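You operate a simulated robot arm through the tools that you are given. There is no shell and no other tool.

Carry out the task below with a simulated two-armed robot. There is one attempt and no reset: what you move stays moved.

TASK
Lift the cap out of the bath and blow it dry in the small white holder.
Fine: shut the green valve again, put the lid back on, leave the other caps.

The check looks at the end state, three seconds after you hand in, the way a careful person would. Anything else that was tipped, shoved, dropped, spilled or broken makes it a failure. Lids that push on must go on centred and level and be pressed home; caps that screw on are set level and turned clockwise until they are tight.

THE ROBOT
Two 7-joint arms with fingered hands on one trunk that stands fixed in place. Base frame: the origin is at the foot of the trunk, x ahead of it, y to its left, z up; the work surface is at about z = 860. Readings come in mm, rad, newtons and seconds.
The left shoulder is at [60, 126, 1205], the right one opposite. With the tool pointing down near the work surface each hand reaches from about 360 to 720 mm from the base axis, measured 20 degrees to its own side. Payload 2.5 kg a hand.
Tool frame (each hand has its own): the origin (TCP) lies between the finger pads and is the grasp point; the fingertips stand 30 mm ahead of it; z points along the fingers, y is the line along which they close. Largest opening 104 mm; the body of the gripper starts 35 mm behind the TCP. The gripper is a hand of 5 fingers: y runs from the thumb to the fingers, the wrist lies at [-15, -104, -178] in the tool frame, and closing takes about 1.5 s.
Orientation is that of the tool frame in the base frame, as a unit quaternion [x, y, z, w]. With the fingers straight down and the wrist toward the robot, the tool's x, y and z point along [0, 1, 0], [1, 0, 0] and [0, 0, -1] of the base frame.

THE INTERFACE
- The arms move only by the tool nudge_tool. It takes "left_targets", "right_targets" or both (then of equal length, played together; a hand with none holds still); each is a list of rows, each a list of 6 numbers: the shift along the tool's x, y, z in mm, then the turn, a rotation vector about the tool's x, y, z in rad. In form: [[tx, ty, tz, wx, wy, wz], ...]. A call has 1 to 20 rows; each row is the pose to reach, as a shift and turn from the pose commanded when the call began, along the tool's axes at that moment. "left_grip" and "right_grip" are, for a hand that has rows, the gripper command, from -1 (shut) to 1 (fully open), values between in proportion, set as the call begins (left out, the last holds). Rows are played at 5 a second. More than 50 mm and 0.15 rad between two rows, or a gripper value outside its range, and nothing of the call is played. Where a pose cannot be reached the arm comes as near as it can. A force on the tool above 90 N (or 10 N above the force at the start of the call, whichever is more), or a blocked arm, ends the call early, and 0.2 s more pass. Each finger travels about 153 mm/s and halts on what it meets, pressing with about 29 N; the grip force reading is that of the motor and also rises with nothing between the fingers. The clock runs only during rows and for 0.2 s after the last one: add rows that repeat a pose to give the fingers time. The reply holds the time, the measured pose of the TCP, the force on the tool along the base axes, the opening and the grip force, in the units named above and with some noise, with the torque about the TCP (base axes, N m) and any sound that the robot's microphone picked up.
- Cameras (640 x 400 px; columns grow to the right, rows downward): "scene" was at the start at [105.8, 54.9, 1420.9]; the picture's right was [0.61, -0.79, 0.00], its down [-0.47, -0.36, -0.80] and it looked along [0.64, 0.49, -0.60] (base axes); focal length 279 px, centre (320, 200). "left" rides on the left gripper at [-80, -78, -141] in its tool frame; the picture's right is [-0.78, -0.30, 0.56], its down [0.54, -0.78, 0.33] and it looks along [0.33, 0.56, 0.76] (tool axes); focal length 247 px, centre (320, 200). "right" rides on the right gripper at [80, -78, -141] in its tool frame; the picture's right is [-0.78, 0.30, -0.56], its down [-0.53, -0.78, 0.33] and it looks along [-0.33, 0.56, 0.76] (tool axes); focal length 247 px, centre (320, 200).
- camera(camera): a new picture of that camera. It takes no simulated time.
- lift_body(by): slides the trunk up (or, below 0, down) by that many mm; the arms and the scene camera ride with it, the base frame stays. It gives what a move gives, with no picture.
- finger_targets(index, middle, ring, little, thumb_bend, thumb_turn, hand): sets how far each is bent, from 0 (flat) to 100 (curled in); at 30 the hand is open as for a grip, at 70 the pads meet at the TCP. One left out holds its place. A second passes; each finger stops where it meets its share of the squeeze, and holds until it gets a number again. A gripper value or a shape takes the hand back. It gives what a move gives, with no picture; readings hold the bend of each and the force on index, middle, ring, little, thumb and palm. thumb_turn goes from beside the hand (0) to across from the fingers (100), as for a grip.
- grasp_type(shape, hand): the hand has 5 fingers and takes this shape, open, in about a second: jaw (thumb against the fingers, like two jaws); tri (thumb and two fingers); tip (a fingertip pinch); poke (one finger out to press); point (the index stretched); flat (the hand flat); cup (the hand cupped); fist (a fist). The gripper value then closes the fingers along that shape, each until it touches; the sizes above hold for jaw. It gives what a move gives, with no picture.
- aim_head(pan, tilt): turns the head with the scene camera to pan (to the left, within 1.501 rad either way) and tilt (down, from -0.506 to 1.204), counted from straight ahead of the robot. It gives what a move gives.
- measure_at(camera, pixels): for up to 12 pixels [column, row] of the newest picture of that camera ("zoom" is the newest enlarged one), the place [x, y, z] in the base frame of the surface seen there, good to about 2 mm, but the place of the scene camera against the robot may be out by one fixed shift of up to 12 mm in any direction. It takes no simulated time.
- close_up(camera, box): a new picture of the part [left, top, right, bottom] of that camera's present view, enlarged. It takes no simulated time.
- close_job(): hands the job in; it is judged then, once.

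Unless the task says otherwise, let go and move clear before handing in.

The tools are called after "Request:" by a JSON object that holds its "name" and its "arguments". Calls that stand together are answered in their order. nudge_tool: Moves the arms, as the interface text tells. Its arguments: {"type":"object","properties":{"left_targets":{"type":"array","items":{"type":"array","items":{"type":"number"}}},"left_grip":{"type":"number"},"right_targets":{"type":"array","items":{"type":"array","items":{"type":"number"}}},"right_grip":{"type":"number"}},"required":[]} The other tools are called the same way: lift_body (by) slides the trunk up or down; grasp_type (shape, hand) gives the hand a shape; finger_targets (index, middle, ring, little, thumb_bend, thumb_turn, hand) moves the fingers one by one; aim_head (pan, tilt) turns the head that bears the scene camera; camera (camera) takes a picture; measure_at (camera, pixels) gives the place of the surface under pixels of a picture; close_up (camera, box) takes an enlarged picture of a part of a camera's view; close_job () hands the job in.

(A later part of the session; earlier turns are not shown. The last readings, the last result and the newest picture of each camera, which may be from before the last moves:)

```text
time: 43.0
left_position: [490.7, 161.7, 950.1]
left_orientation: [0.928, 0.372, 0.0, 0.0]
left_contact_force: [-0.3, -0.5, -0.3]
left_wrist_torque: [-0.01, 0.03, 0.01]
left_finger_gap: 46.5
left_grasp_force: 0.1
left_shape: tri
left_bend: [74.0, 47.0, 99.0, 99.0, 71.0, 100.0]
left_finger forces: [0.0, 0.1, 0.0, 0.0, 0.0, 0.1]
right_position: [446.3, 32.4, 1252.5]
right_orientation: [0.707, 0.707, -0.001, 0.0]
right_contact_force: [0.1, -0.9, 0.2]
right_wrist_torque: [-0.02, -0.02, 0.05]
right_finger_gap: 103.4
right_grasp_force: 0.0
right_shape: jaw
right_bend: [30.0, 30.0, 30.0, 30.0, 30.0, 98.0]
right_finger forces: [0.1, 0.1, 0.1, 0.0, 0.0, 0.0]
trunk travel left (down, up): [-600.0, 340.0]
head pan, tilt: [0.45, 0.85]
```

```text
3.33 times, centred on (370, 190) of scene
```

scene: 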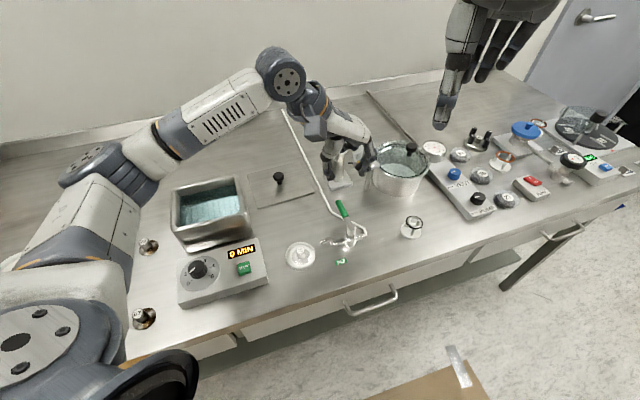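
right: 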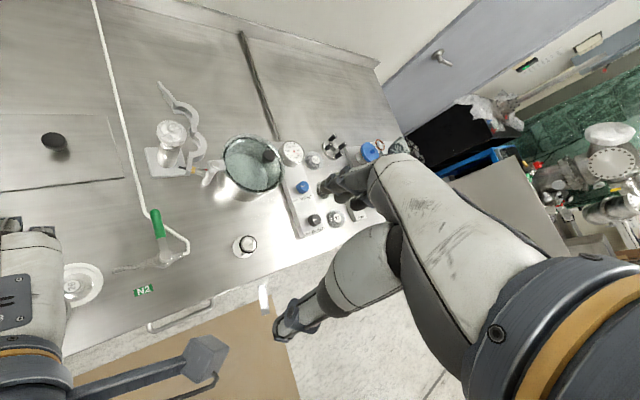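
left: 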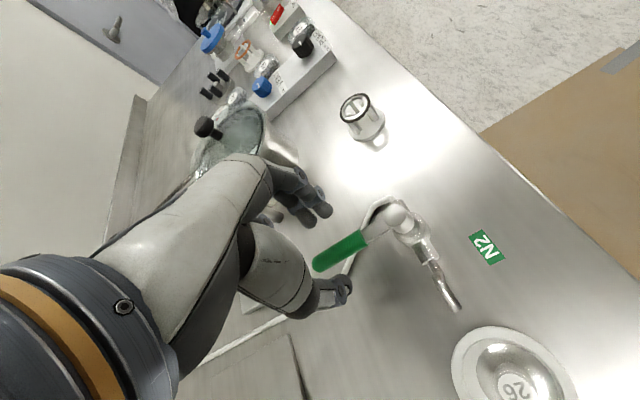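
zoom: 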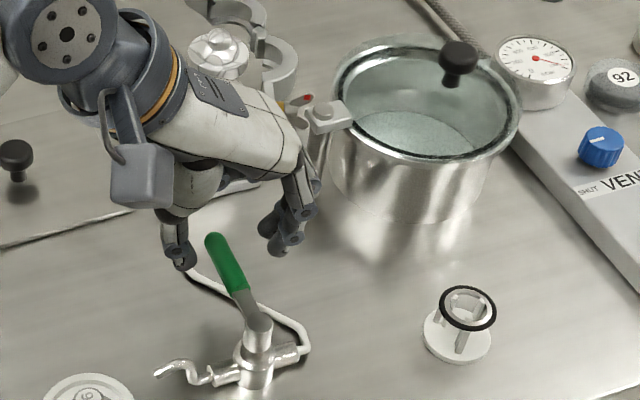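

The handle lies between thumb and fingers, near its outer end at zoom (195,270). I'll shift 6 mm toward the pivot and lower 30 mm.

Request:
{"name": "nudge_tool", "arguments": {"left_targets": [[-6, 0, 0, 0, 0, 0], [-6, 0, 12, 0, 0, 0], [-6, 0, 24, 0, 0, 0], [-6, 0, 30, 0, 0, 0], [-6, 0, 30, 0, 0, 0]]}}

Request:
{"name": "camera", "arguments": {"camera": "left"}}

Request:
{"name": "close_up", "arguments": {"camera": "left", "box": [260, 150, 480, 320]}}

Request:
{"name": "close_up", "arguments": {"camera": "scene", "box": [290, 150, 410, 250]}}

```text
time: 44.2
left_position: [484.8, 156.3, 921.1]
left_orientation: [0.928, 0.373, 0.001, 0.0]
left_contact_force: [-0.2, 0.2, -0.1]
left_wrist_torque: [0.0, 0.02, 0.03]
left_finger_gap: 46.7
left_grasp_force: 0.1
left_shape: tri
left_bend: [74.0, 47.0, 99.0, 99.0, 71.0, 100.0]
left_finger forces: [0.0, 0.0, 0.0, 0.0, 0.0, 0.0]
right_position: [447.1, 31.6, 1254.1]
right_orientation: [0.707, 0.707, 0.0, 0.001]
right_contact_force: [0.8, 0.2, -1.0]
right_wrist_torque: [0.0, 0.01, 0.02]
right_finger_gap: 103.5
right_grasp_force: 0.1
right_shape: jaw
right_bend: [30.0, 30.0, 30.0, 30.0, 30.0, 98.0]
right_finger forces: [0.1, 0.0, 0.0, 0.0, 0.1, 0.0]
trunk travel left (down, up): [-600.0, 340.0]
head pan, tilt: [0.45, 0.85]
```

```text
taken
```

left: 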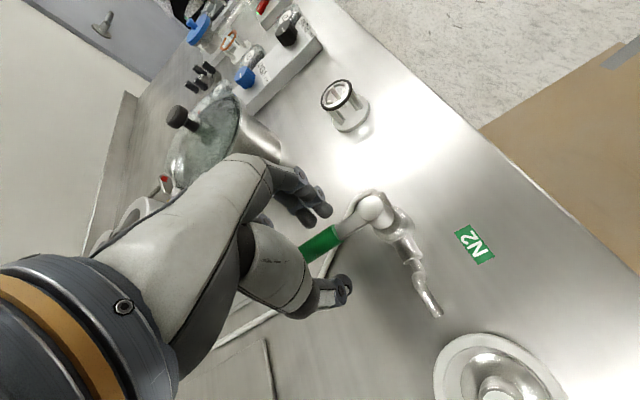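

```text
2.35 times, centred on (370, 235) of left
```

zoom: 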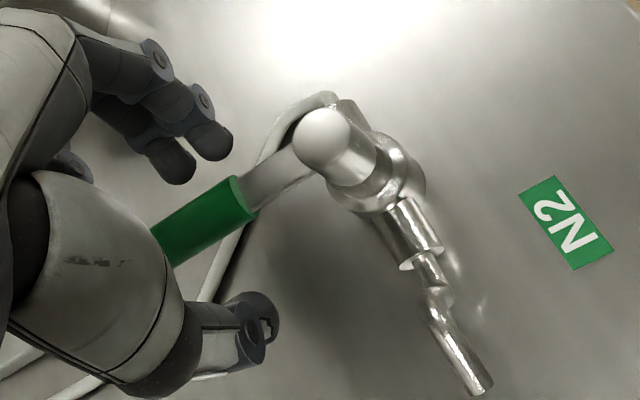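

```text
4.00 times, centred on (350, 200) of scene
```

zoom: 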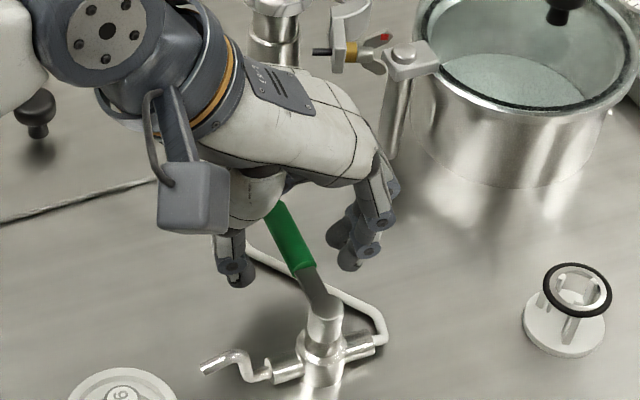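

The hand straddles the handle with no contact. I'll narrow the gap to about 30 mm, then begin turning counter-clockwise about the valve axis and watch whether the lever follows.

Request:
{"name": "nudge_tool", "arguments": {"left_targets": [[0, 0, 0, 0, 0, 0], [0, 0, 0, 0, 0, 0], [-0.4, -6.4, 0, 0, 0, -0.13], [-1.7, -12.7, 0, 0, 0, -0.26], [-3.7, -18.8, 0, 0, 0, -0.39], [-6.5, -24.5, 0, 0, 0, -0.52], [-6.5, -24.5, 0, 0, 0, -0.52]], "left_grip": -0.42}}

Request:
{"name": "camera", "arguments": {"camera": "left"}}

Request:
{"name": "close_up", "arguments": {"camera": "scene", "box": [290, 150, 410, 250]}}

```text
time: 45.8
left_position: [463.6, 168.1, 920.7]
left_orientation: [0.801, 0.599, -0.001, 0.002]
left_contact_force: [6.4, -7.6, -2.0]
left_wrist_torque: [-0.06, -0.03, -0.22]
left_finger_gap: 32.9
left_grasp_force: 0.1
left_shape: tri
left_bend: [74.0, 50.0, 99.0, 99.0, 74.0, 100.0]
left_finger forces: [3.1, 6.3, 0.1, 0.1, 0.1, 0.1]
right_position: [446.1, 30.5, 1252.7]
right_orientation: [0.707, 0.707, -0.001, -0.001]
right_contact_force: [1.1, -0.6, -0.3]
right_wrist_torque: [0.0, -0.04, -0.01]
right_finger_gap: 103.6
right_grasp_force: 0.1
right_shape: jaw
right_bend: [30.0, 30.0, 30.0, 30.0, 30.0, 98.0]
right_finger forces: [0.1, 0.1, 0.0, 0.0, 0.0, 0.0]
trunk travel left (down, up): [-600.0, 340.0]
head pan, tilt: [0.45, 0.85]
```

```text
taken
```

left: 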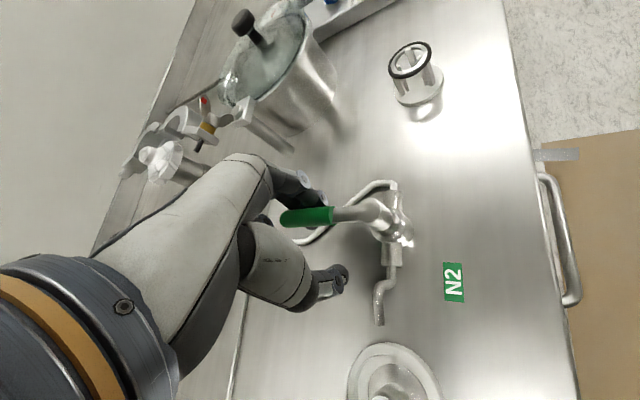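

```text
4.00 times, centred on (350, 200) of scene
```

zoom: 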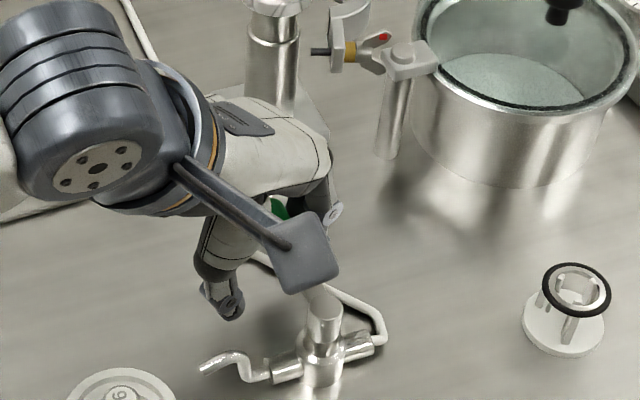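

The fingers now push with about 10 N. I'll measure the handle's heading to see whether it moved.

Request:
{"name": "measure_at", "arguments": {"camera": "left", "pixels": [[310, 216], [325, 215], [345, 213], [375, 212], [296, 218], [315, 208], [320, 224]]}}

Request:
{"name": "close_up", "arguments": {"camera": "left", "box": [260, 150, 460, 320]}}

```text
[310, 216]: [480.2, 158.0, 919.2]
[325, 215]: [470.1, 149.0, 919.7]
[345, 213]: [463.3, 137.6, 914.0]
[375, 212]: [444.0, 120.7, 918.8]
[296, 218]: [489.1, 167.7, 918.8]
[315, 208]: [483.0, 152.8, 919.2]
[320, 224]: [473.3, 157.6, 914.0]
```

```text
2.35 times, centred on (360, 235) of left
```

zoom: 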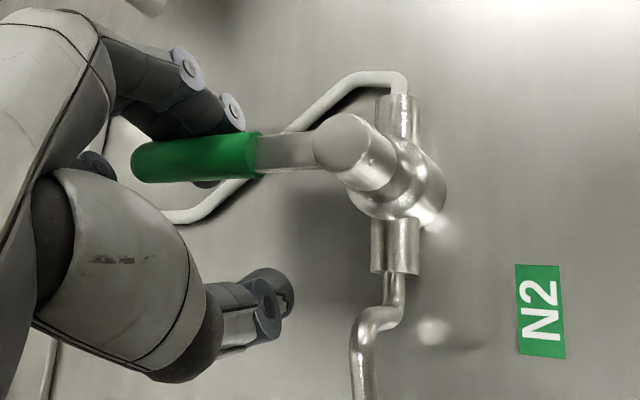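

The handle is at about 48° (it was 44.5°), so contact has only just begun. I'll continue in a small step and watch the force.

Request:
{"name": "nudge_tool", "arguments": {"left_targets": [[-2.9, -5.6, 0, 0, 0, -0.13], [-2.9, -5.6, 0, 0, 0, -0.13]]}}

Request:
{"name": "camera", "arguments": {"camera": "left"}}

Request:
{"name": "close_up", "arguments": {"camera": "left", "box": [260, 150, 460, 320]}}

Request:
{"name": "measure_at", "arguments": {"camera": "zoom", "pixels": [[150, 160], [200, 155], [240, 150], [345, 135], [290, 150]]}}

```text
time: 46.4
left_position: [460.2, 166.5, 920.3]
left_orientation: [0.761, 0.649, 0.001, 0.003]
left_contact_force: [13.2, -15.6, -1.9]
left_wrist_torque: [-0.11, -0.05, -0.55]
left_finger_gap: 36.0
left_grasp_force: 0.1
left_shape: tri
left_bend: [73.0, 46.0, 99.0, 99.0, 74.0, 100.0]
left_finger forces: [6.6, 13.8, 0.0, 0.1, 0.0, 0.1]
right_position: [449.6, 30.7, 1251.6]
right_orientation: [0.707, 0.707, 0.0, -0.002]
right_contact_force: [0.1, -0.3, 0.8]
right_wrist_torque: [-0.02, -0.03, 0.01]
right_finger_gap: 103.6
right_grasp_force: 0.0
right_shape: jaw
right_bend: [30.0, 30.0, 30.0, 30.0, 30.0, 98.0]
right_finger forces: [0.1, 0.1, 0.0, 0.0, 0.1, 0.0]
trunk travel left (down, up): [-600.0, 340.0]
head pan, tilt: [0.45, 0.85]
```

```text
taken
```

left: 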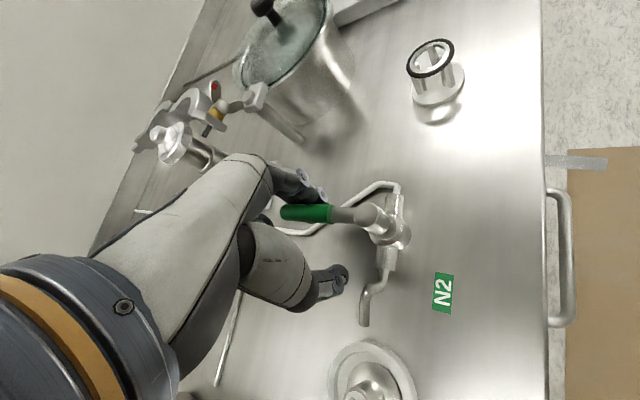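

```text
2.35 times, centred on (360, 235) of left
```

zoom: 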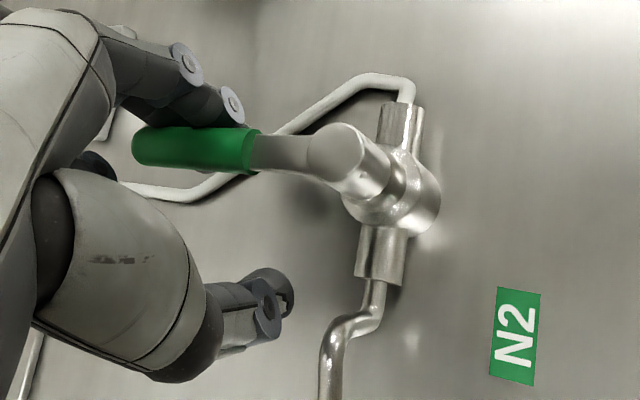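

```text
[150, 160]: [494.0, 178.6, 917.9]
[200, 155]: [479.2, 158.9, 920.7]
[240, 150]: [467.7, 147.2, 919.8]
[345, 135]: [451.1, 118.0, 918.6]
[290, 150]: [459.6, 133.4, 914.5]
```

The handle has moved only to about 50°, with 20 N on it. I'll hold the same pose for a second to see whether it creeps (stiff valve) or stays (a stop).

Request:
{"name": "nudge_tool", "arguments": {"left_targets": [[0, 0, 0, 0, 0, 0], [0, 0, 0, 0, 0, 0], [0, 0, 0, 0, 0, 0], [0, 0, 0, 0, 0, 0], [0, 0, 0, 0, 0, 0], [0, 0, 0, 0, 0, 0]]}}

Request:
{"name": "close_up", "arguments": {"camera": "left", "box": [260, 150, 460, 320]}}

Request:
{"name": "measure_at", "arguments": {"camera": "zoom", "pixels": [[150, 155], [200, 152], [240, 150], [345, 135], [290, 150], [225, 170], [225, 133]]}}

```text
time: 47.8
left_position: [459.5, 167.4, 920.4]
left_orientation: [0.761, 0.649, 0.0, 0.003]
left_contact_force: [13.0, -17.1, -0.8]
left_wrist_torque: [-0.16, -0.11, -0.57]
left_finger_gap: 35.9
left_grasp_force: 0.0
left_shape: tri
left_bend: [73.0, 46.0, 99.0, 99.0, 74.0, 100.0]
left_finger forces: [7.1, 14.1, 0.1, 0.0, 0.0, 0.0]
right_position: [447.9, 29.4, 1252.3]
right_orientation: [0.707, 0.707, 0.0, -0.001]
right_contact_force: [0.1, 0.1, -0.2]
right_wrist_torque: [0.02, 0.05, -0.01]
right_finger_gap: 103.7
right_grasp_force: 0.1
right_shape: jaw
right_bend: [30.0, 30.0, 30.0, 30.0, 30.0, 98.0]
right_finger forces: [0.1, 0.1, 0.0, 0.1, 0.0, 0.1]
trunk travel left (down, up): [-600.0, 340.0]
head pan, tilt: [0.45, 0.85]
```

```text
2.35 times, centred on (360, 235) of left
```

zoom: 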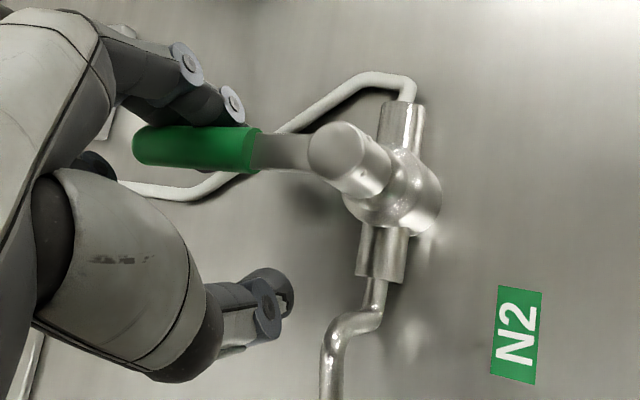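

```text
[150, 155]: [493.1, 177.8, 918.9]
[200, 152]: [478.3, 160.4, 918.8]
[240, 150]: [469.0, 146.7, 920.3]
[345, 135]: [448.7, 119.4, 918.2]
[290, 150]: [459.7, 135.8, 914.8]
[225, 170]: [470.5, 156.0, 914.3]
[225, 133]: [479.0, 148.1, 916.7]
```

It holds still under 20 N, so this way looks like a stop. I'll back off and test the clockwise direction gently with the thumb.

Request:
{"name": "nudge_tool", "arguments": {"left_targets": [[-0.4, 6.4, 0, 0, 0, 0.13], [-1.7, 12.7, 0, 0, 0, 0.26], [-3.7, 18.8, 0, 0, 0, 0.39], [-6.5, 24.5, 0, 0, 0, 0.52], [-10.1, 29.9, 0, 0, 0, 0.65], [-14.3, 34.7, 0, 0, 0, 0.78], [-19.1, 39, 0, 0, 0, 0.91], [-22.7, 41.6, 0, 0, 0, 1.0], [-22.7, 41.6, 0, 0, 0, 1.0]]}}

Request:
{"name": "camera", "arguments": {"camera": "left"}}

Request:
{"name": "close_up", "arguments": {"camera": "left", "box": [240, 150, 480, 320]}}

Request:
{"name": "close_up", "arguments": {"camera": "scene", "box": [290, 150, 410, 250]}}

```text
time: 49.8
left_position: [495.5, 139.4, 919.3]
left_orientation: [0.979, 0.205, 0.0, 0.001]
left_contact_force: [-1.6, 0.8, -0.8]
left_wrist_torque: [-0.01, 0.03, -0.01]
left_finger_gap: 30.6
left_grasp_force: 0.1
left_shape: tri
left_bend: [74.0, 54.0, 99.0, 99.0, 73.0, 100.0]
left_finger forces: [0.0, 0.0, 0.0, 0.0, 0.9, 0.0]
right_position: [447.6, 31.9, 1251.7]
right_orientation: [0.707, 0.707, 0.001, 0.0]
right_contact_force: [-0.1, 0.7, 0.2]
right_wrist_torque: [0.01, -0.01, -0.01]
right_finger_gap: 103.4
right_grasp_force: 0.1
right_shape: jaw
right_bend: [30.0, 30.0, 30.0, 30.0, 30.0, 98.0]
right_finger forces: [0.0, 0.0, 0.0, 0.1, 0.1, 0.1]
trunk travel left (down, up): [-600.0, 340.0]
head pan, tilt: [0.45, 0.85]
```

```text
taken
```

left: 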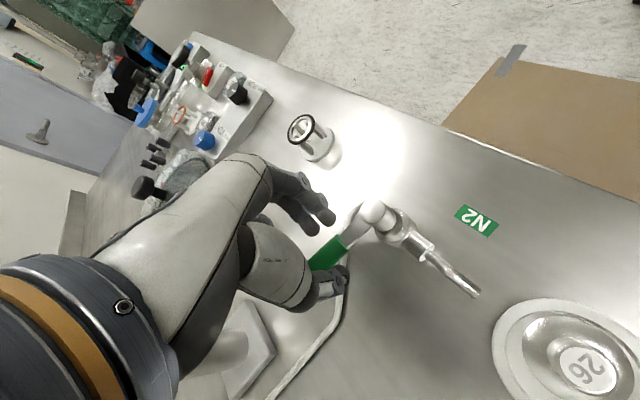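

```text
2.35 times, centred on (360, 235) of left
```

zoom: 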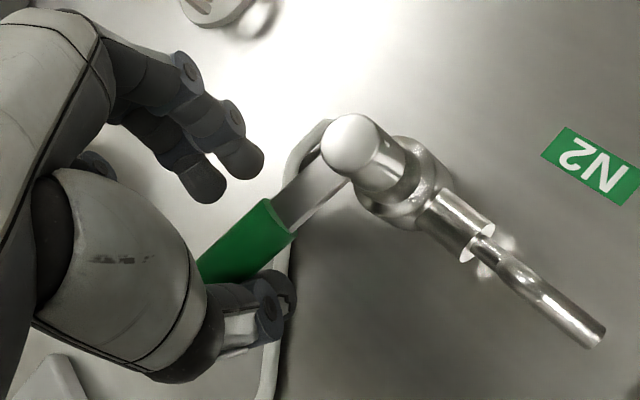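

```text
4.00 times, centred on (350, 200) of scene
```

zoom: 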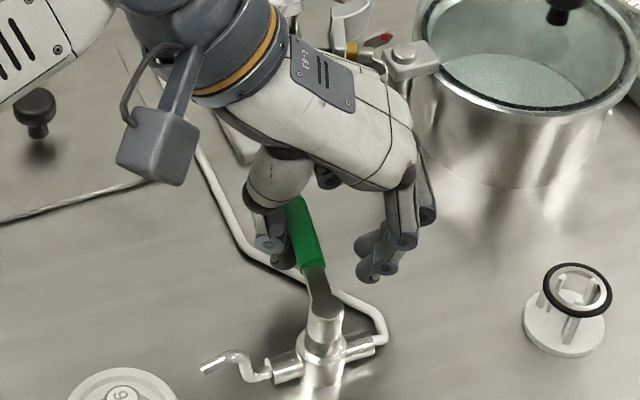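

The thumb has just touched the handle with about 1 N. I'll measure the handle's angle, then push a little further clockwise.

Request:
{"name": "measure_at", "arguments": {"camera": "left", "pixels": [[325, 255], [335, 245], [345, 236], [372, 211], [320, 262]]}}

Request:
{"name": "nudge_tool", "arguments": {"left_targets": [[-0.4, 6.4, 0, 0, 0, 0.13], [-1.7, 12.7, 0, 0, 0, 0.26], [-1.7, 12.7, 0, 0, 0, 0.26]]}}

Request:
{"name": "camera", "arguments": {"camera": "left"}}

Request:
{"name": "close_up", "arguments": {"camera": "left", "box": [240, 150, 480, 320]}}

Request:
{"name": "measure_at", "arguments": {"camera": "zoom", "pixels": [[245, 245], [235, 250], [265, 225], [280, 210], [310, 190], [355, 145]]}}

```text
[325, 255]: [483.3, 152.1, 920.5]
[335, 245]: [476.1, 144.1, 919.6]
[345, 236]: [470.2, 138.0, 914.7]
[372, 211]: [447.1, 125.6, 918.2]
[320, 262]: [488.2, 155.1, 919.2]
```

```text
time: 50.6
left_position: [498.6, 127.5, 921.6]
left_orientation: [0.997, 0.078, -0.001, 0.001]
left_contact_force: [-0.1, 0.5, -0.2]
left_wrist_torque: [-0.03, 0.0, -0.01]
left_finger_gap: 30.5
left_grasp_force: 0.0
left_shape: tri
left_bend: [74.0, 54.0, 99.0, 99.0, 73.0, 100.0]
left_finger forces: [0.0, 0.0, 0.0, 0.2, 0.9, 0.0]
right_position: [446.6, 31.8, 1253.2]
right_orientation: [0.707, 0.707, 0.0, -0.001]
right_contact_force: [1.2, -0.1, -0.8]
right_wrist_torque: [0.0, 0.0, -0.01]
right_finger_gap: 103.5
right_grasp_force: 0.1
right_shape: jaw
right_bend: [30.0, 30.0, 30.0, 30.0, 30.0, 98.0]
right_finger forces: [0.0, 0.1, 0.1, 0.0, 0.0, 0.0]
trunk travel left (down, up): [-600.0, 340.0]
head pan, tilt: [0.45, 0.85]
```

```text
taken
```

left: 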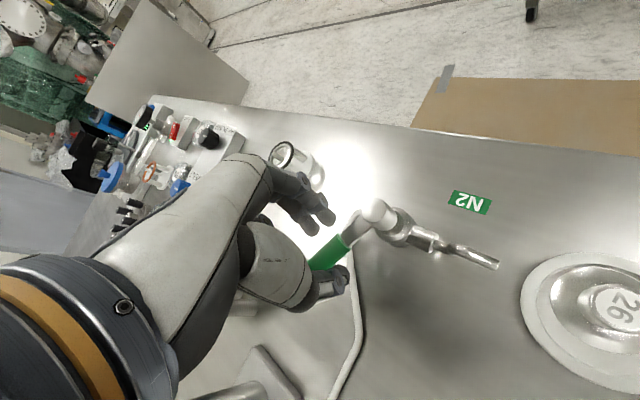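

```text
2.35 times, centred on (360, 235) of left
```

zoom: 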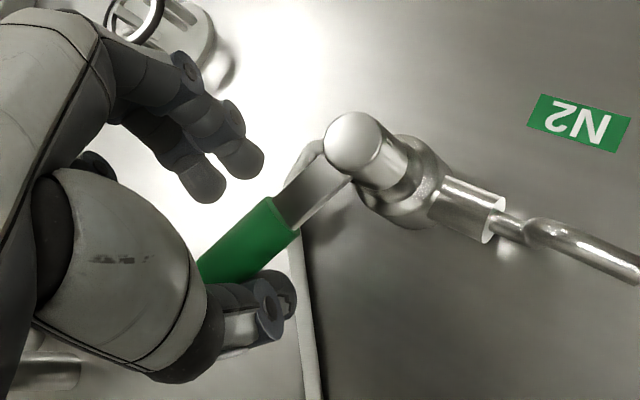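

```text
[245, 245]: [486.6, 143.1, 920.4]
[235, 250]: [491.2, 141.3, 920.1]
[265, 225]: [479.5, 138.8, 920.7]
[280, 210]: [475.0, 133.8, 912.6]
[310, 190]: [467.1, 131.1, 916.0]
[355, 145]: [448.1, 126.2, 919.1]
```

The lever moves freely clockwise: it's at 28° now with under 1 N, so clockwise opens it. The left hand can't turn much further this way, so I'll raise it clear and finish the turn with the right hand in the poke shape.

Request:
{"name": "nudge_tool", "arguments": {"left_targets": [[0, 0, -30, 0, 0, 0], [0, 0, -70, 0, 0, 0], [0, 0, -110, 0, 0, 0], [0, 0, -150, 0, 0, 0], [0, 0, -150, 0, 0, 0]]}}

Request:
{"name": "grasp_type", "arguments": {"shape": "poke", "hand": "right"}}

Request:
{"name": "camera", "arguments": {"camera": "right"}}

Request:
{"name": "camera", "arguments": {"camera": "scene"}}

Request:
{"name": "close_up", "arguments": {"camera": "left", "box": [300, 150, 540, 320]}}

```text
time: 51.8
left_position: [496.4, 126.5, 1072.6]
left_orientation: [0.997, 0.076, 0.001, 0.0]
left_contact_force: [-0.7, 0.5, 0.2]
left_wrist_torque: [0.02, 0.03, 0.01]
left_finger_gap: 30.2
left_grasp_force: 0.1
left_shape: tri
left_bend: [74.0, 54.0, 99.0, 99.0, 74.0, 100.0]
left_finger forces: [0.1, 0.0, 0.0, 0.0, 0.0, 0.0]
right_position: [447.0, 32.1, 1252.5]
right_orientation: [0.707, 0.707, 0.0, 0.0]
right_contact_force: [0.2, -0.7, 0.2]
right_wrist_torque: [0.0, -0.01, 0.02]
right_finger_gap: 103.7
right_grasp_force: 0.0
right_shape: jaw
right_bend: [30.0, 30.0, 30.0, 30.0, 30.0, 98.0]
right_finger forces: [0.1, 0.0, 0.0, 0.0, 0.0, 0.0]
trunk travel left (down, up): [-600.0, 340.0]
head pan, tilt: [0.45, 0.85]
```

```text
time: 52.7
left_position: [497.6, 126.7, 1072.5]
left_orientation: [0.997, 0.077, 0.0, 0.001]
left_contact_force: [-0.2, 0.0, -0.3]
left_wrist_torque: [-0.02, -0.02, 0.01]
left_finger_gap: 29.9
left_grasp_force: 0.0
left_shape: tri
left_bend: [74.0, 54.0, 99.0, 99.0, 74.0, 100.0]
left_finger forces: [0.0, 0.0, 0.0, 0.0, 0.0, 0.0]
right_position: [445.8, 31.9, 1253.3]
right_orientation: [0.707, 0.707, 0.0, 0.0]
right_contact_force: [0.0, -0.7, -0.6]
right_wrist_torque: [0.01, -0.02, 0.01]
right_finger_gap: 0.0
right_grasp_force: 0.0
right_shape: poke
right_bend: [70.0, 70.0, 99.0, 99.0, 100.0, 100.0]
right_finger forces: [0.0, 0.0, 0.0, 0.1, 0.1, 0.0]
trunk travel left (down, up): [-600.0, 340.0]
head pan, tilt: [0.45, 0.85]
```

```text
taken
```

right: 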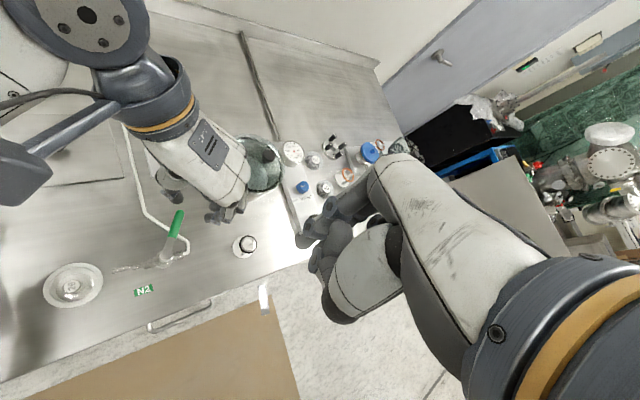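

```text
taken
```

scene: 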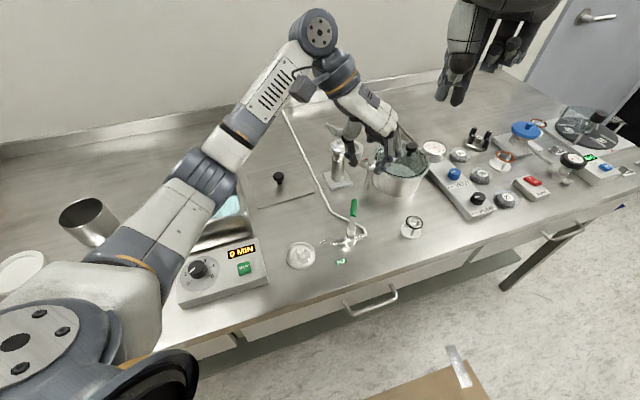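

```text
2.35 times, centred on (420, 235) of left
```

zoom: 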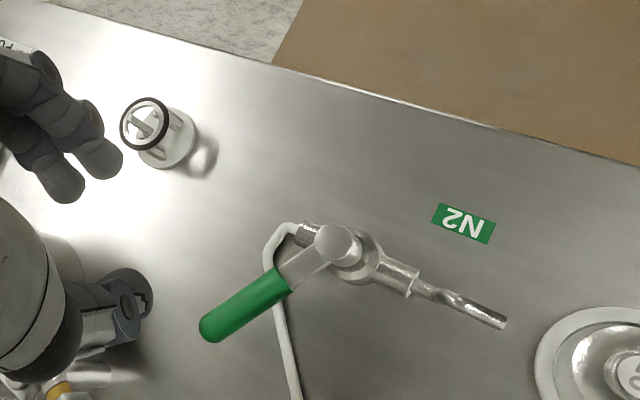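

The handle shows at left-zoom (245,305), still where I left it. I'll take the left hand back toward the lid, turning it to its original heading.

Request:
{"name": "nudge_tool", "arguments": {"left_targets": [[6.1, -19.6, 0, 0, 0, -0.128], [12.3, -39.1, 0, 0, 0, -0.256], [18.4, -58.7, 0, 0, 0, -0.384], [24.5, -78.3, 0, 0, 0, -0.513], [30.6, -97.8, 0, 0, 0, -0.641], [36.8, -117.4, 0, 0, 0, -0.769], [42.9, -136.9, 0, 0, 0, -0.897], [49, -156.5, 0, 0, 0, -1.025], [55.1, -176.1, 0, 0, 0, -1.154], [61.3, -195.6, 0, 0, 0, -1.282], [67.4, -215.2, 0, 0, 0, -1.41], [67.4, -215.2, 0, 0, 0, -1.41]]}}

Request:
{"name": "grasp_type", "arguments": {"shape": "jaw", "hand": "left"}}

Request:
{"name": "camera", "arguments": {"camera": "scene"}}

Request:
{"name": "camera", "arguments": {"camera": "left"}}

Request:
{"name": "camera", "arguments": {"camera": "right"}}

```text
time: 55.3
left_position: [529.2, 350.0, 1071.0]
left_orientation: [0.708, 0.707, -0.001, 0.001]
left_contact_force: [0.1, 0.4, 1.0]
left_wrist_torque: [-0.02, 0.0, -0.02]
left_finger_gap: 30.2
left_grasp_force: 0.0
left_shape: tri
left_bend: [74.0, 54.0, 99.0, 99.0, 74.0, 100.0]
left_finger forces: [0.0, 0.1, 0.0, 0.1, 0.1, 0.1]
right_position: [447.0, 31.3, 1253.4]
right_orientation: [0.707, 0.707, 0.0, 0.0]
right_contact_force: [1.3, -0.4, 0.7]
right_wrist_torque: [0.0, 0.03, 0.0]
right_finger_gap: 0.3
right_grasp_force: 0.1
right_shape: poke
right_bend: [70.0, 70.0, 99.0, 99.0, 100.0, 100.0]
right_finger forces: [0.1, 0.1, 0.0, 0.1, 0.1, 0.0]
trunk travel left (down, up): [-600.0, 340.0]
head pan, tilt: [0.45, 0.85]
```

```text
time: 56.2
left_position: [529.8, 351.5, 1071.2]
left_orientation: [0.71, 0.704, -0.001, 0.001]
left_contact_force: [-0.3, -0.2, -0.7]
left_wrist_torque: [0.0, 0.0, -0.01]
left_finger_gap: 103.6
left_grasp_force: 0.0
left_shape: jaw
left_bend: [30.0, 30.0, 30.0, 30.0, 30.0, 98.0]
left_finger forces: [0.0, 0.0, 0.0, 0.0, 0.0, 0.1]
right_position: [447.6, 32.2, 1253.2]
right_orientation: [0.707, 0.707, 0.0, 0.0]
right_contact_force: [-0.2, 1.3, 0.0]
right_wrist_torque: [-0.01, 0.02, 0.01]
right_finger_gap: 0.2
right_grasp_force: 0.1
right_shape: poke
right_bend: [70.0, 70.0, 99.0, 99.0, 100.0, 100.0]
right_finger forces: [0.0, 0.1, 0.0, 0.1, 0.0, 0.0]
trunk travel left (down, up): [-600.0, 340.0]
head pan, tilt: [0.45, 0.85]
```

```text
taken
```

scene: 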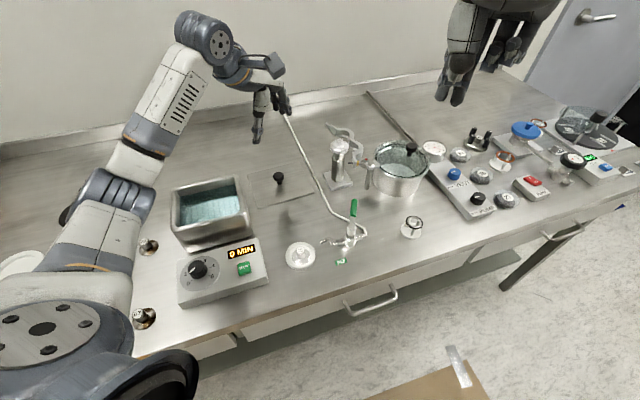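

```text
taken
```

left: 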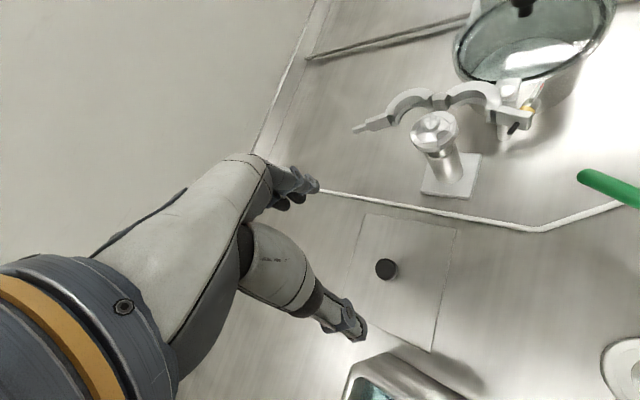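

```text
taken
```

right: 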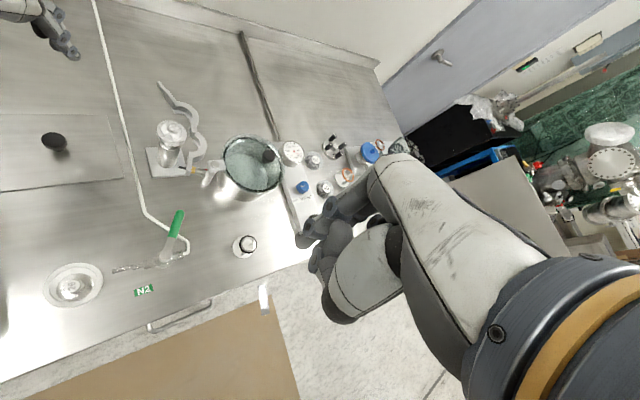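

The lever shows at right view (178,222), partly turned. I'll park the left hand up and to the left, then bring the right poke fingers over to the left side of the handle.

Request:
{"name": "nudge_tool", "arguments": {"left_targets": [[20, -25, -15, 0, 0, 0], [40, -50, -30, 0, 0, 0], [60, -75, -45, 0, 0, 0], [80, -100, -60, 0, 0, 0], [80, -100, -60, 0, 0, 0]]}}

Request:
{"name": "nudge_tool", "arguments": {"right_targets": [[19, 5, 31, 0, 0, 0], [38, 9, 63, 0, 0, 0], [57, 14, 94, 0, 0, 0], [77, 18, 126, 0, 0, 0], [96, 23, 157, 0, 0, 0], [115, 28, 189, 0, 0, 0], [134, 32, 220, 0, 0, 0], [153, 37, 252, 0, 0, 0], [153, 37, 252, 0, 0, 0]]}}

Request:
{"name": "camera", "arguments": {"camera": "right"}}

Request:
{"name": "camera", "arguments": {"camera": "scene"}}

Request:
{"name": "close_up", "arguments": {"camera": "scene", "box": [270, 120, 430, 240]}}

```text
time: 57.4
left_position: [431.8, 430.4, 1130.8]
left_orientation: [0.709, 0.705, 0.001, 0.0]
left_contact_force: [0.0, -1.0, 0.0]
left_wrist_torque: [0.01, -0.02, -0.03]
left_finger_gap: 103.9
left_grasp_force: 0.1
left_shape: jaw
left_bend: [30.0, 30.0, 30.0, 30.0, 30.0, 98.0]
left_finger forces: [0.0, 0.0, 0.1, 0.0, 0.0, 0.0]
right_position: [446.7, 31.4, 1251.6]
right_orientation: [0.707, 0.707, 0.0, 0.001]
right_contact_force: [0.1, -0.1, 0.7]
right_wrist_torque: [0.01, -0.01, 0.0]
right_finger_gap: 0.0
right_grasp_force: 0.1
right_shape: poke
right_bend: [70.0, 70.0, 99.0, 99.0, 100.0, 100.0]
right_finger forces: [0.0, 0.0, 0.0, 0.0, 0.1, 0.0]
trunk travel left (down, up): [-600.0, 340.0]
head pan, tilt: [0.45, 0.85]
```

```text
time: 59.4
left_position: [432.0, 431.2, 1130.4]
left_orientation: [0.709, 0.705, 0.0, 0.0]
left_contact_force: [0.0, -0.5, -0.1]
left_wrist_torque: [-0.02, -0.01, -0.02]
left_finger_gap: 103.9
left_grasp_force: 0.1
left_shape: jaw
left_bend: [30.0, 30.0, 30.0, 30.0, 30.0, 98.0]
left_finger forces: [0.0, 0.0, 0.0, 0.0, 0.0, 0.0]
right_position: [485.6, 185.6, 1000.4]
right_orientation: [0.707, 0.707, 0.0, 0.001]
right_contact_force: [-0.4, 0.7, -0.2]
right_wrist_torque: [0.0, -0.01, 0.01]
right_finger_gap: 0.0
right_grasp_force: 0.0
right_shape: poke
right_bend: [70.0, 70.0, 99.0, 99.0, 100.0, 100.0]
right_finger forces: [0.0, 0.1, 0.1, 0.1, 0.0, 0.0]
trunk travel left (down, up): [-600.0, 340.0]
head pan, tilt: [0.45, 0.85]
```

```text
taken
```

right: 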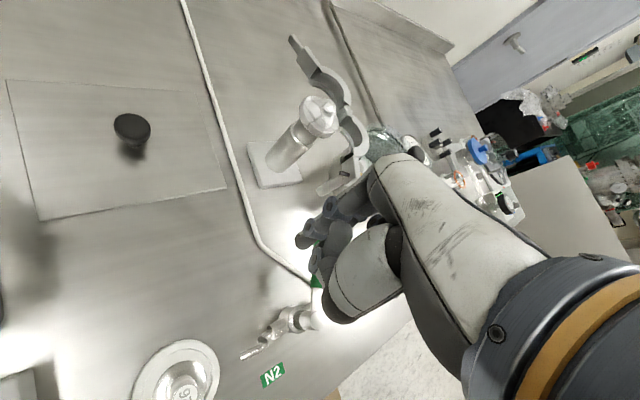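

```text
taken
```

scene: 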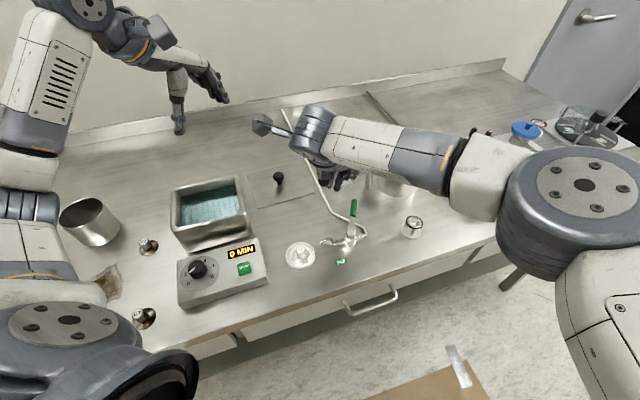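

```text
3.33 times, centred on (350, 180) of scene
```

zoom: 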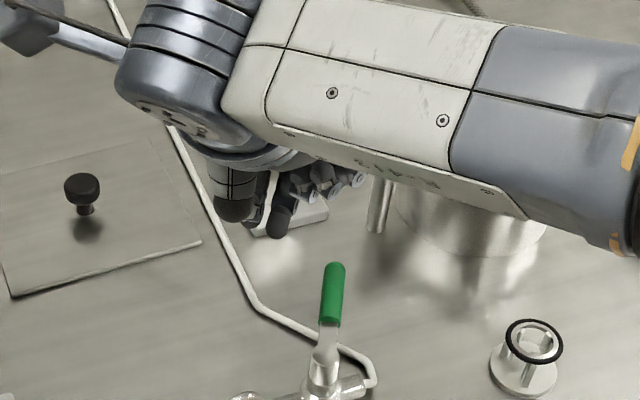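

The right hand is over the handle. I'll zoom in to find where its fingertips are.

Request:
{"name": "close_up", "arguments": {"camera": "right", "box": [260, 180, 400, 340]}}

Request:
{"name": "measure_at", "arguments": {"camera": "zoom", "pixels": [[235, 145], [225, 160], [270, 150], [280, 190], [255, 175], [290, 240], [250, 200], [300, 130], [240, 240]]}}

Request:
{"name": "close_up", "arguments": {"camera": "scene", "box": [310, 150, 380, 200]}}

Request:
{"name": "measure_at", "arguments": {"camera": "scene", "pixels": [[333, 189], [326, 186], [319, 184], [354, 205], [352, 213], [347, 180]]}}

```text
2.50 times, centred on (330, 260) of right
```

zoom: 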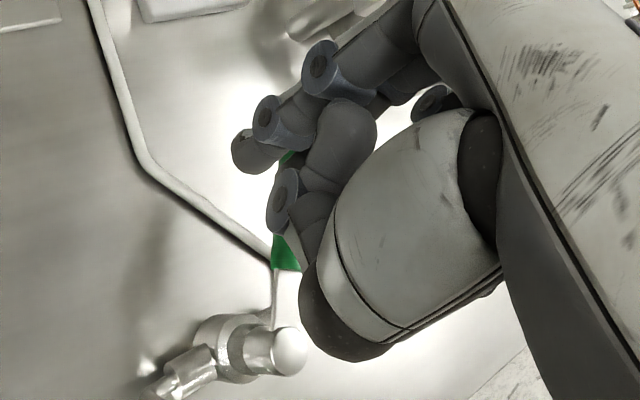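

```text
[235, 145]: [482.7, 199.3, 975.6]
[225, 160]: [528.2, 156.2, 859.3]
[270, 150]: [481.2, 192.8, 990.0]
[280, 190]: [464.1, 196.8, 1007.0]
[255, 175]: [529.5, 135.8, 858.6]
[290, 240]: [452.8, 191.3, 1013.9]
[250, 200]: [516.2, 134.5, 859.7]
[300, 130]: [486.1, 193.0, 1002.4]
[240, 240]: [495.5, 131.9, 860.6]
```

```text
8.00 times, centred on (345, 175) of scene
```

zoom: 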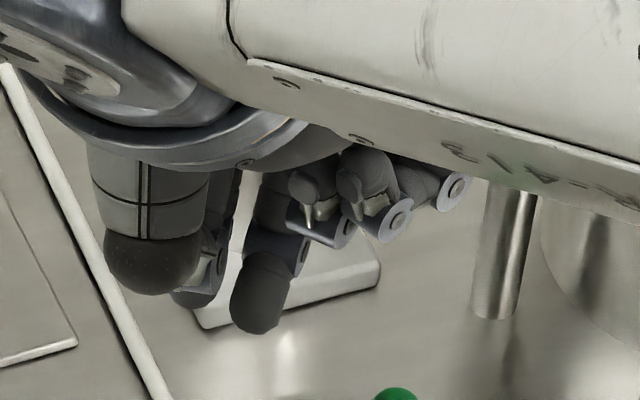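

```text
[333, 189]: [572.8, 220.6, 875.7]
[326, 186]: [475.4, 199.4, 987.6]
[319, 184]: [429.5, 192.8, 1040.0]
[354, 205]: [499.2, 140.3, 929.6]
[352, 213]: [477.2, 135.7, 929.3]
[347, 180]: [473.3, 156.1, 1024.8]
```

The index tip is about 25 mm below the TCP and the cluster is on the handle's left side with clearance. I'll lower to TCP z≈927 so the tips overlap the handle's height.

Request:
{"name": "nudge_tool", "arguments": {"right_targets": [[0, 0, 35, 0, 0, 0], [0, 0, 60, 0, 0, 0], [0, 0, 73, 0, 0, 0], [0, 0, 73, 0, 0, 0]]}}

Request:
{"name": "close_up", "arguments": {"camera": "right", "box": [220, 180, 400, 340]}}

Request:
{"name": "close_up", "arguments": {"camera": "scene", "box": [300, 150, 420, 250]}}

```text
time: 60.4
left_position: [431.6, 430.4, 1130.8]
left_orientation: [0.71, 0.705, -0.002, 0.0]
left_contact_force: [-0.2, 0.2, -0.2]
left_wrist_torque: [0.02, -0.05, -0.01]
left_finger_gap: 103.7
left_grasp_force: 0.0
left_shape: jaw
left_bend: [30.0, 30.0, 30.0, 30.0, 30.0, 98.0]
left_finger forces: [0.1, 0.1, 0.0, 0.0, 0.0, 0.0]
right_position: [484.4, 184.4, 926.9]
right_orientation: [0.707, 0.707, 0.001, 0.0]
right_contact_force: [-0.6, 0.5, -0.6]
right_wrist_torque: [-0.02, 0.02, 0.01]
right_finger_gap: 0.0
right_grasp_force: 0.2
right_shape: poke
right_bend: [70.0, 70.0, 99.0, 99.0, 100.0, 100.0]
right_finger forces: [0.1, 0.0, 0.1, 0.0, 0.0, 0.0]
trunk travel left (down, up): [-600.0, 340.0]
head pan, tilt: [0.45, 0.85]
```

```text
2.50 times, centred on (310, 260) of right
```

zoom: 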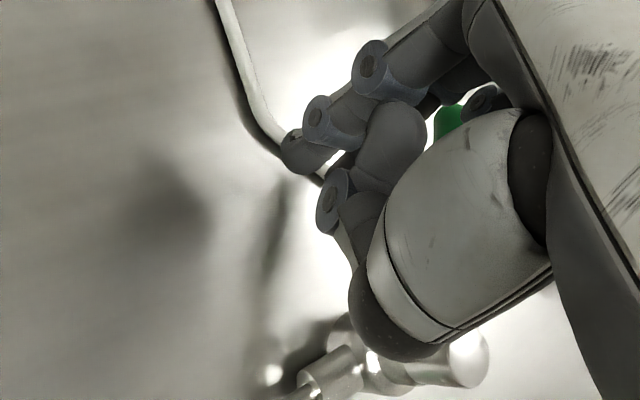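

```text
4.00 times, centred on (360, 200) of scene
```

zoom: 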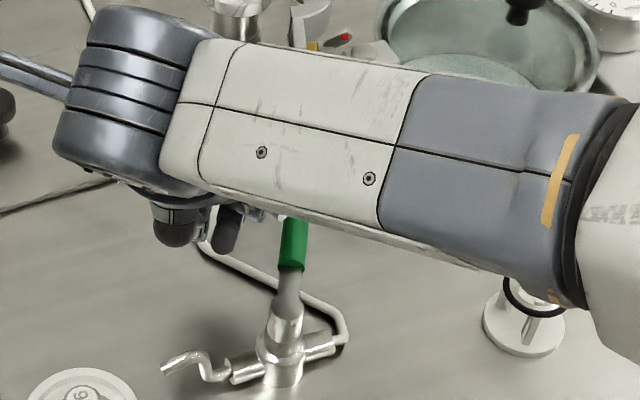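

The finger is left of the handle (scene-zoom (228,232) against (293,240)). I'll push it clockwise along the arc, part way first.

Request:
{"name": "nudge_tool", "arguments": {"right_targets": [[-10.4, 2.6, 0, 0, 0, 0], [-17.4, 9.6, 0, 0, 0, 0], [-25.4, 16.6, 0, 0, 0, 0], [-35.4, 22.6, 0, 0, 0, 0], [-45.4, 26.1, 0, 0, 0, 0], [-45.4, 26.1, 0, 0, 0, 0]]}}

Request:
{"name": "camera", "arguments": {"camera": "right"}}

Request:
{"name": "close_up", "arguments": {"camera": "scene", "box": [300, 150, 420, 250]}}

```text
time: 61.8
left_position: [432.5, 430.5, 1129.8]
left_orientation: [0.71, 0.705, 0.0, 0.0]
left_contact_force: [0.1, -0.2, -0.2]
left_wrist_torque: [0.0, -0.01, -0.02]
left_finger_gap: 103.6
left_grasp_force: 0.1
left_shape: jaw
left_bend: [30.0, 30.0, 30.0, 30.0, 30.0, 98.0]
left_finger forces: [0.1, 0.1, 0.0, 0.1, 0.1, 0.0]
right_position: [510.2, 137.7, 928.5]
right_orientation: [0.707, 0.707, 0.0, -0.001]
right_contact_force: [-0.7, 0.5, -0.1]
right_wrist_torque: [0.04, 0.01, 0.02]
right_finger_gap: 0.1
right_grasp_force: 0.2
right_shape: poke
right_bend: [70.0, 70.0, 99.0, 99.0, 100.0, 100.0]
right_finger forces: [0.0, 0.2, 0.0, 0.0, 0.1, 0.0]
trunk travel left (down, up): [-600.0, 340.0]
head pan, tilt: [0.45, 0.85]
```

```text
taken
```

right: 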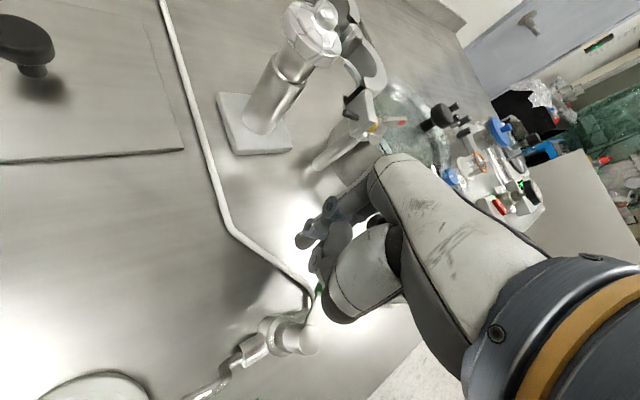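

```text
4.00 times, centred on (360, 200) of scene
```

zoom: 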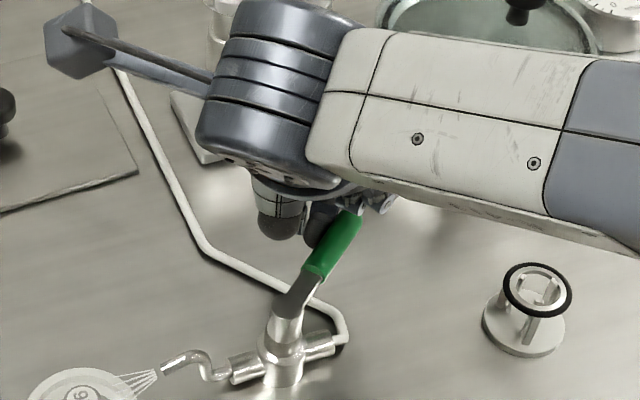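

Streaks of gas now leave the nozzle toward the cap (zoom (145,378)), so this is the opening direction. I'll push on to fully open.

Request:
{"name": "nudge_tool", "arguments": {"right_targets": [[-11, 1.9, 0, 0, 0, 0], [-22, 1.9, 0, 0, 0, 0], [-31, 0, 0, 0, 0, 0], [-39, -1.8, 0, 0, 0, 0], [-45, -5, 0, 0, 0, 0], [-45, -5, 0, 0, 0, 0]]}}

Request:
{"name": "camera", "arguments": {"camera": "scene"}}

Request:
{"name": "close_up", "arguments": {"camera": "scene", "box": [270, 180, 390, 280]}}

```text
time: 63.2
left_position: [432.3, 431.4, 1130.3]
left_orientation: [0.709, 0.705, -0.001, 0.0]
left_contact_force: [-0.6, -0.2, -0.3]
left_wrist_torque: [0.02, 0.01, 0.02]
left_finger_gap: 103.5
left_grasp_force: 0.2
left_shape: jaw
left_bend: [30.0, 30.0, 30.0, 30.0, 30.0, 98.0]
left_finger forces: [0.1, 0.1, 0.1, 0.1, 0.0, 0.0]
right_position: [505.2, 94.3, 926.2]
right_orientation: [0.707, 0.707, -0.001, 0.0]
right_contact_force: [0.2, 0.3, -1.1]
right_wrist_torque: [0.02, -0.01, 0.01]
right_finger_gap: 0.1
right_grasp_force: 0.2
right_shape: poke
right_bend: [70.0, 70.0, 99.0, 99.0, 100.0, 100.0]
right_finger forces: [0.1, 0.8, 0.1, 0.0, 0.0, 0.1]
trunk travel left (down, up): [-600.0, 340.0]
head pan, tilt: [0.45, 0.85]
```

```text
taken
```

scene: 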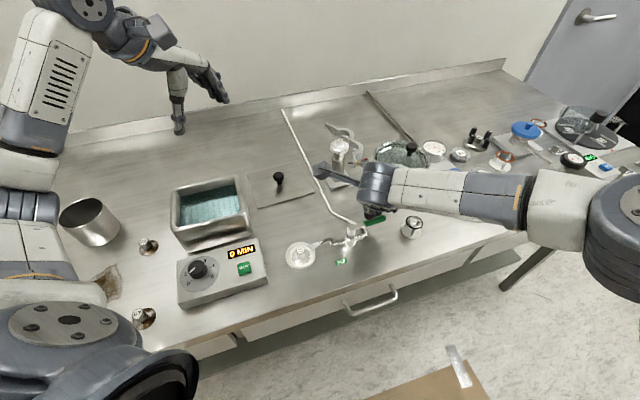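

```text
4.00 times, centred on (330, 230) of scene
```

zoom: 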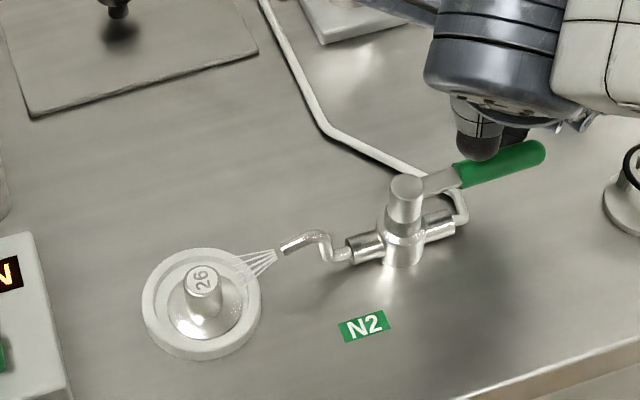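

The lever is nearly in line with the pipe and the gas plays on the cap, which stays put. I'll lift the right hand over to the other side of the lever, ready for closing, while the gas keeps blowing.

Request:
{"name": "nudge_tool", "arguments": {"right_targets": [[4, 0, -20, 0, 0, 0], [4, 0, -55, 0, 0, 0], [4, 0, -90, 0, 0, 0], [-20, -20, -90, 0, 0, 0], [-42, -42, -90, 0, 0, 0], [-42, -42, -90, 0, 0, 0]]}}

Request:
{"name": "camera", "arguments": {"camera": "scene"}}

Request:
{"name": "close_up", "arguments": {"camera": "scene", "box": [270, 180, 390, 280]}}

Request:
{"name": "camera", "arguments": {"camera": "left"}}

```text
time: 64.6
left_position: [431.2, 430.3, 1129.9]
left_orientation: [0.71, 0.704, 0.0, 0.0]
left_contact_force: [-0.6, 0.4, 0.2]
left_wrist_torque: [-0.03, -0.01, 0.01]
left_finger_gap: 103.5
left_grasp_force: 0.1
left_shape: jaw
left_bend: [30.0, 30.0, 30.0, 30.0, 30.0, 98.0]
left_finger forces: [0.0, 0.0, 0.1, 0.0, 0.0, 0.0]
right_position: [461.8, 50.9, 1018.3]
right_orientation: [0.708, 0.707, -0.001, 0.0]
right_contact_force: [0.6, -1.0, 0.9]
right_wrist_torque: [-0.01, 0.03, 0.01]
right_finger_gap: 0.0
right_grasp_force: 0.0
right_shape: poke
right_bend: [70.0, 70.0, 99.0, 99.0, 100.0, 100.0]
right_finger forces: [0.1, 0.1, 0.1, 0.0, 0.1, 0.1]
trunk travel left (down, up): [-600.0, 340.0]
head pan, tilt: [0.45, 0.85]
```

```text
taken
```

scene: 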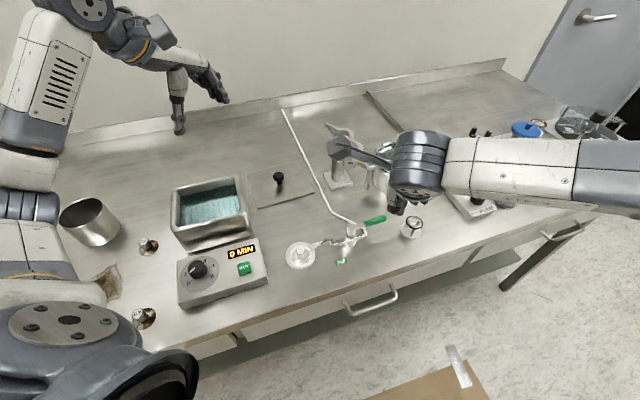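

```text
4.00 times, centred on (330, 230) of scene
```

zoom: 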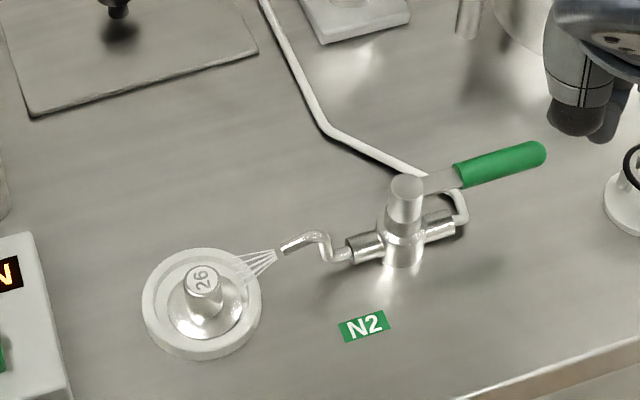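

```text
taken
```

left: 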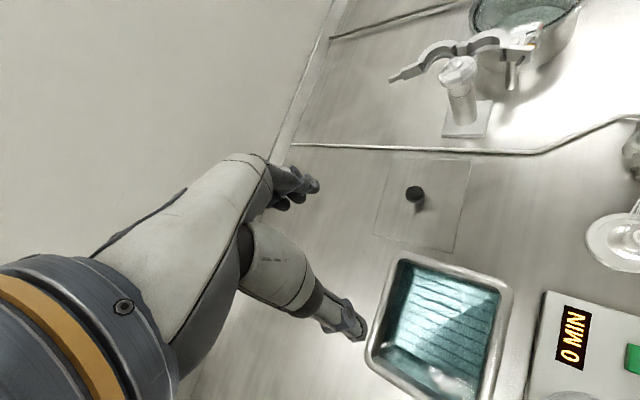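

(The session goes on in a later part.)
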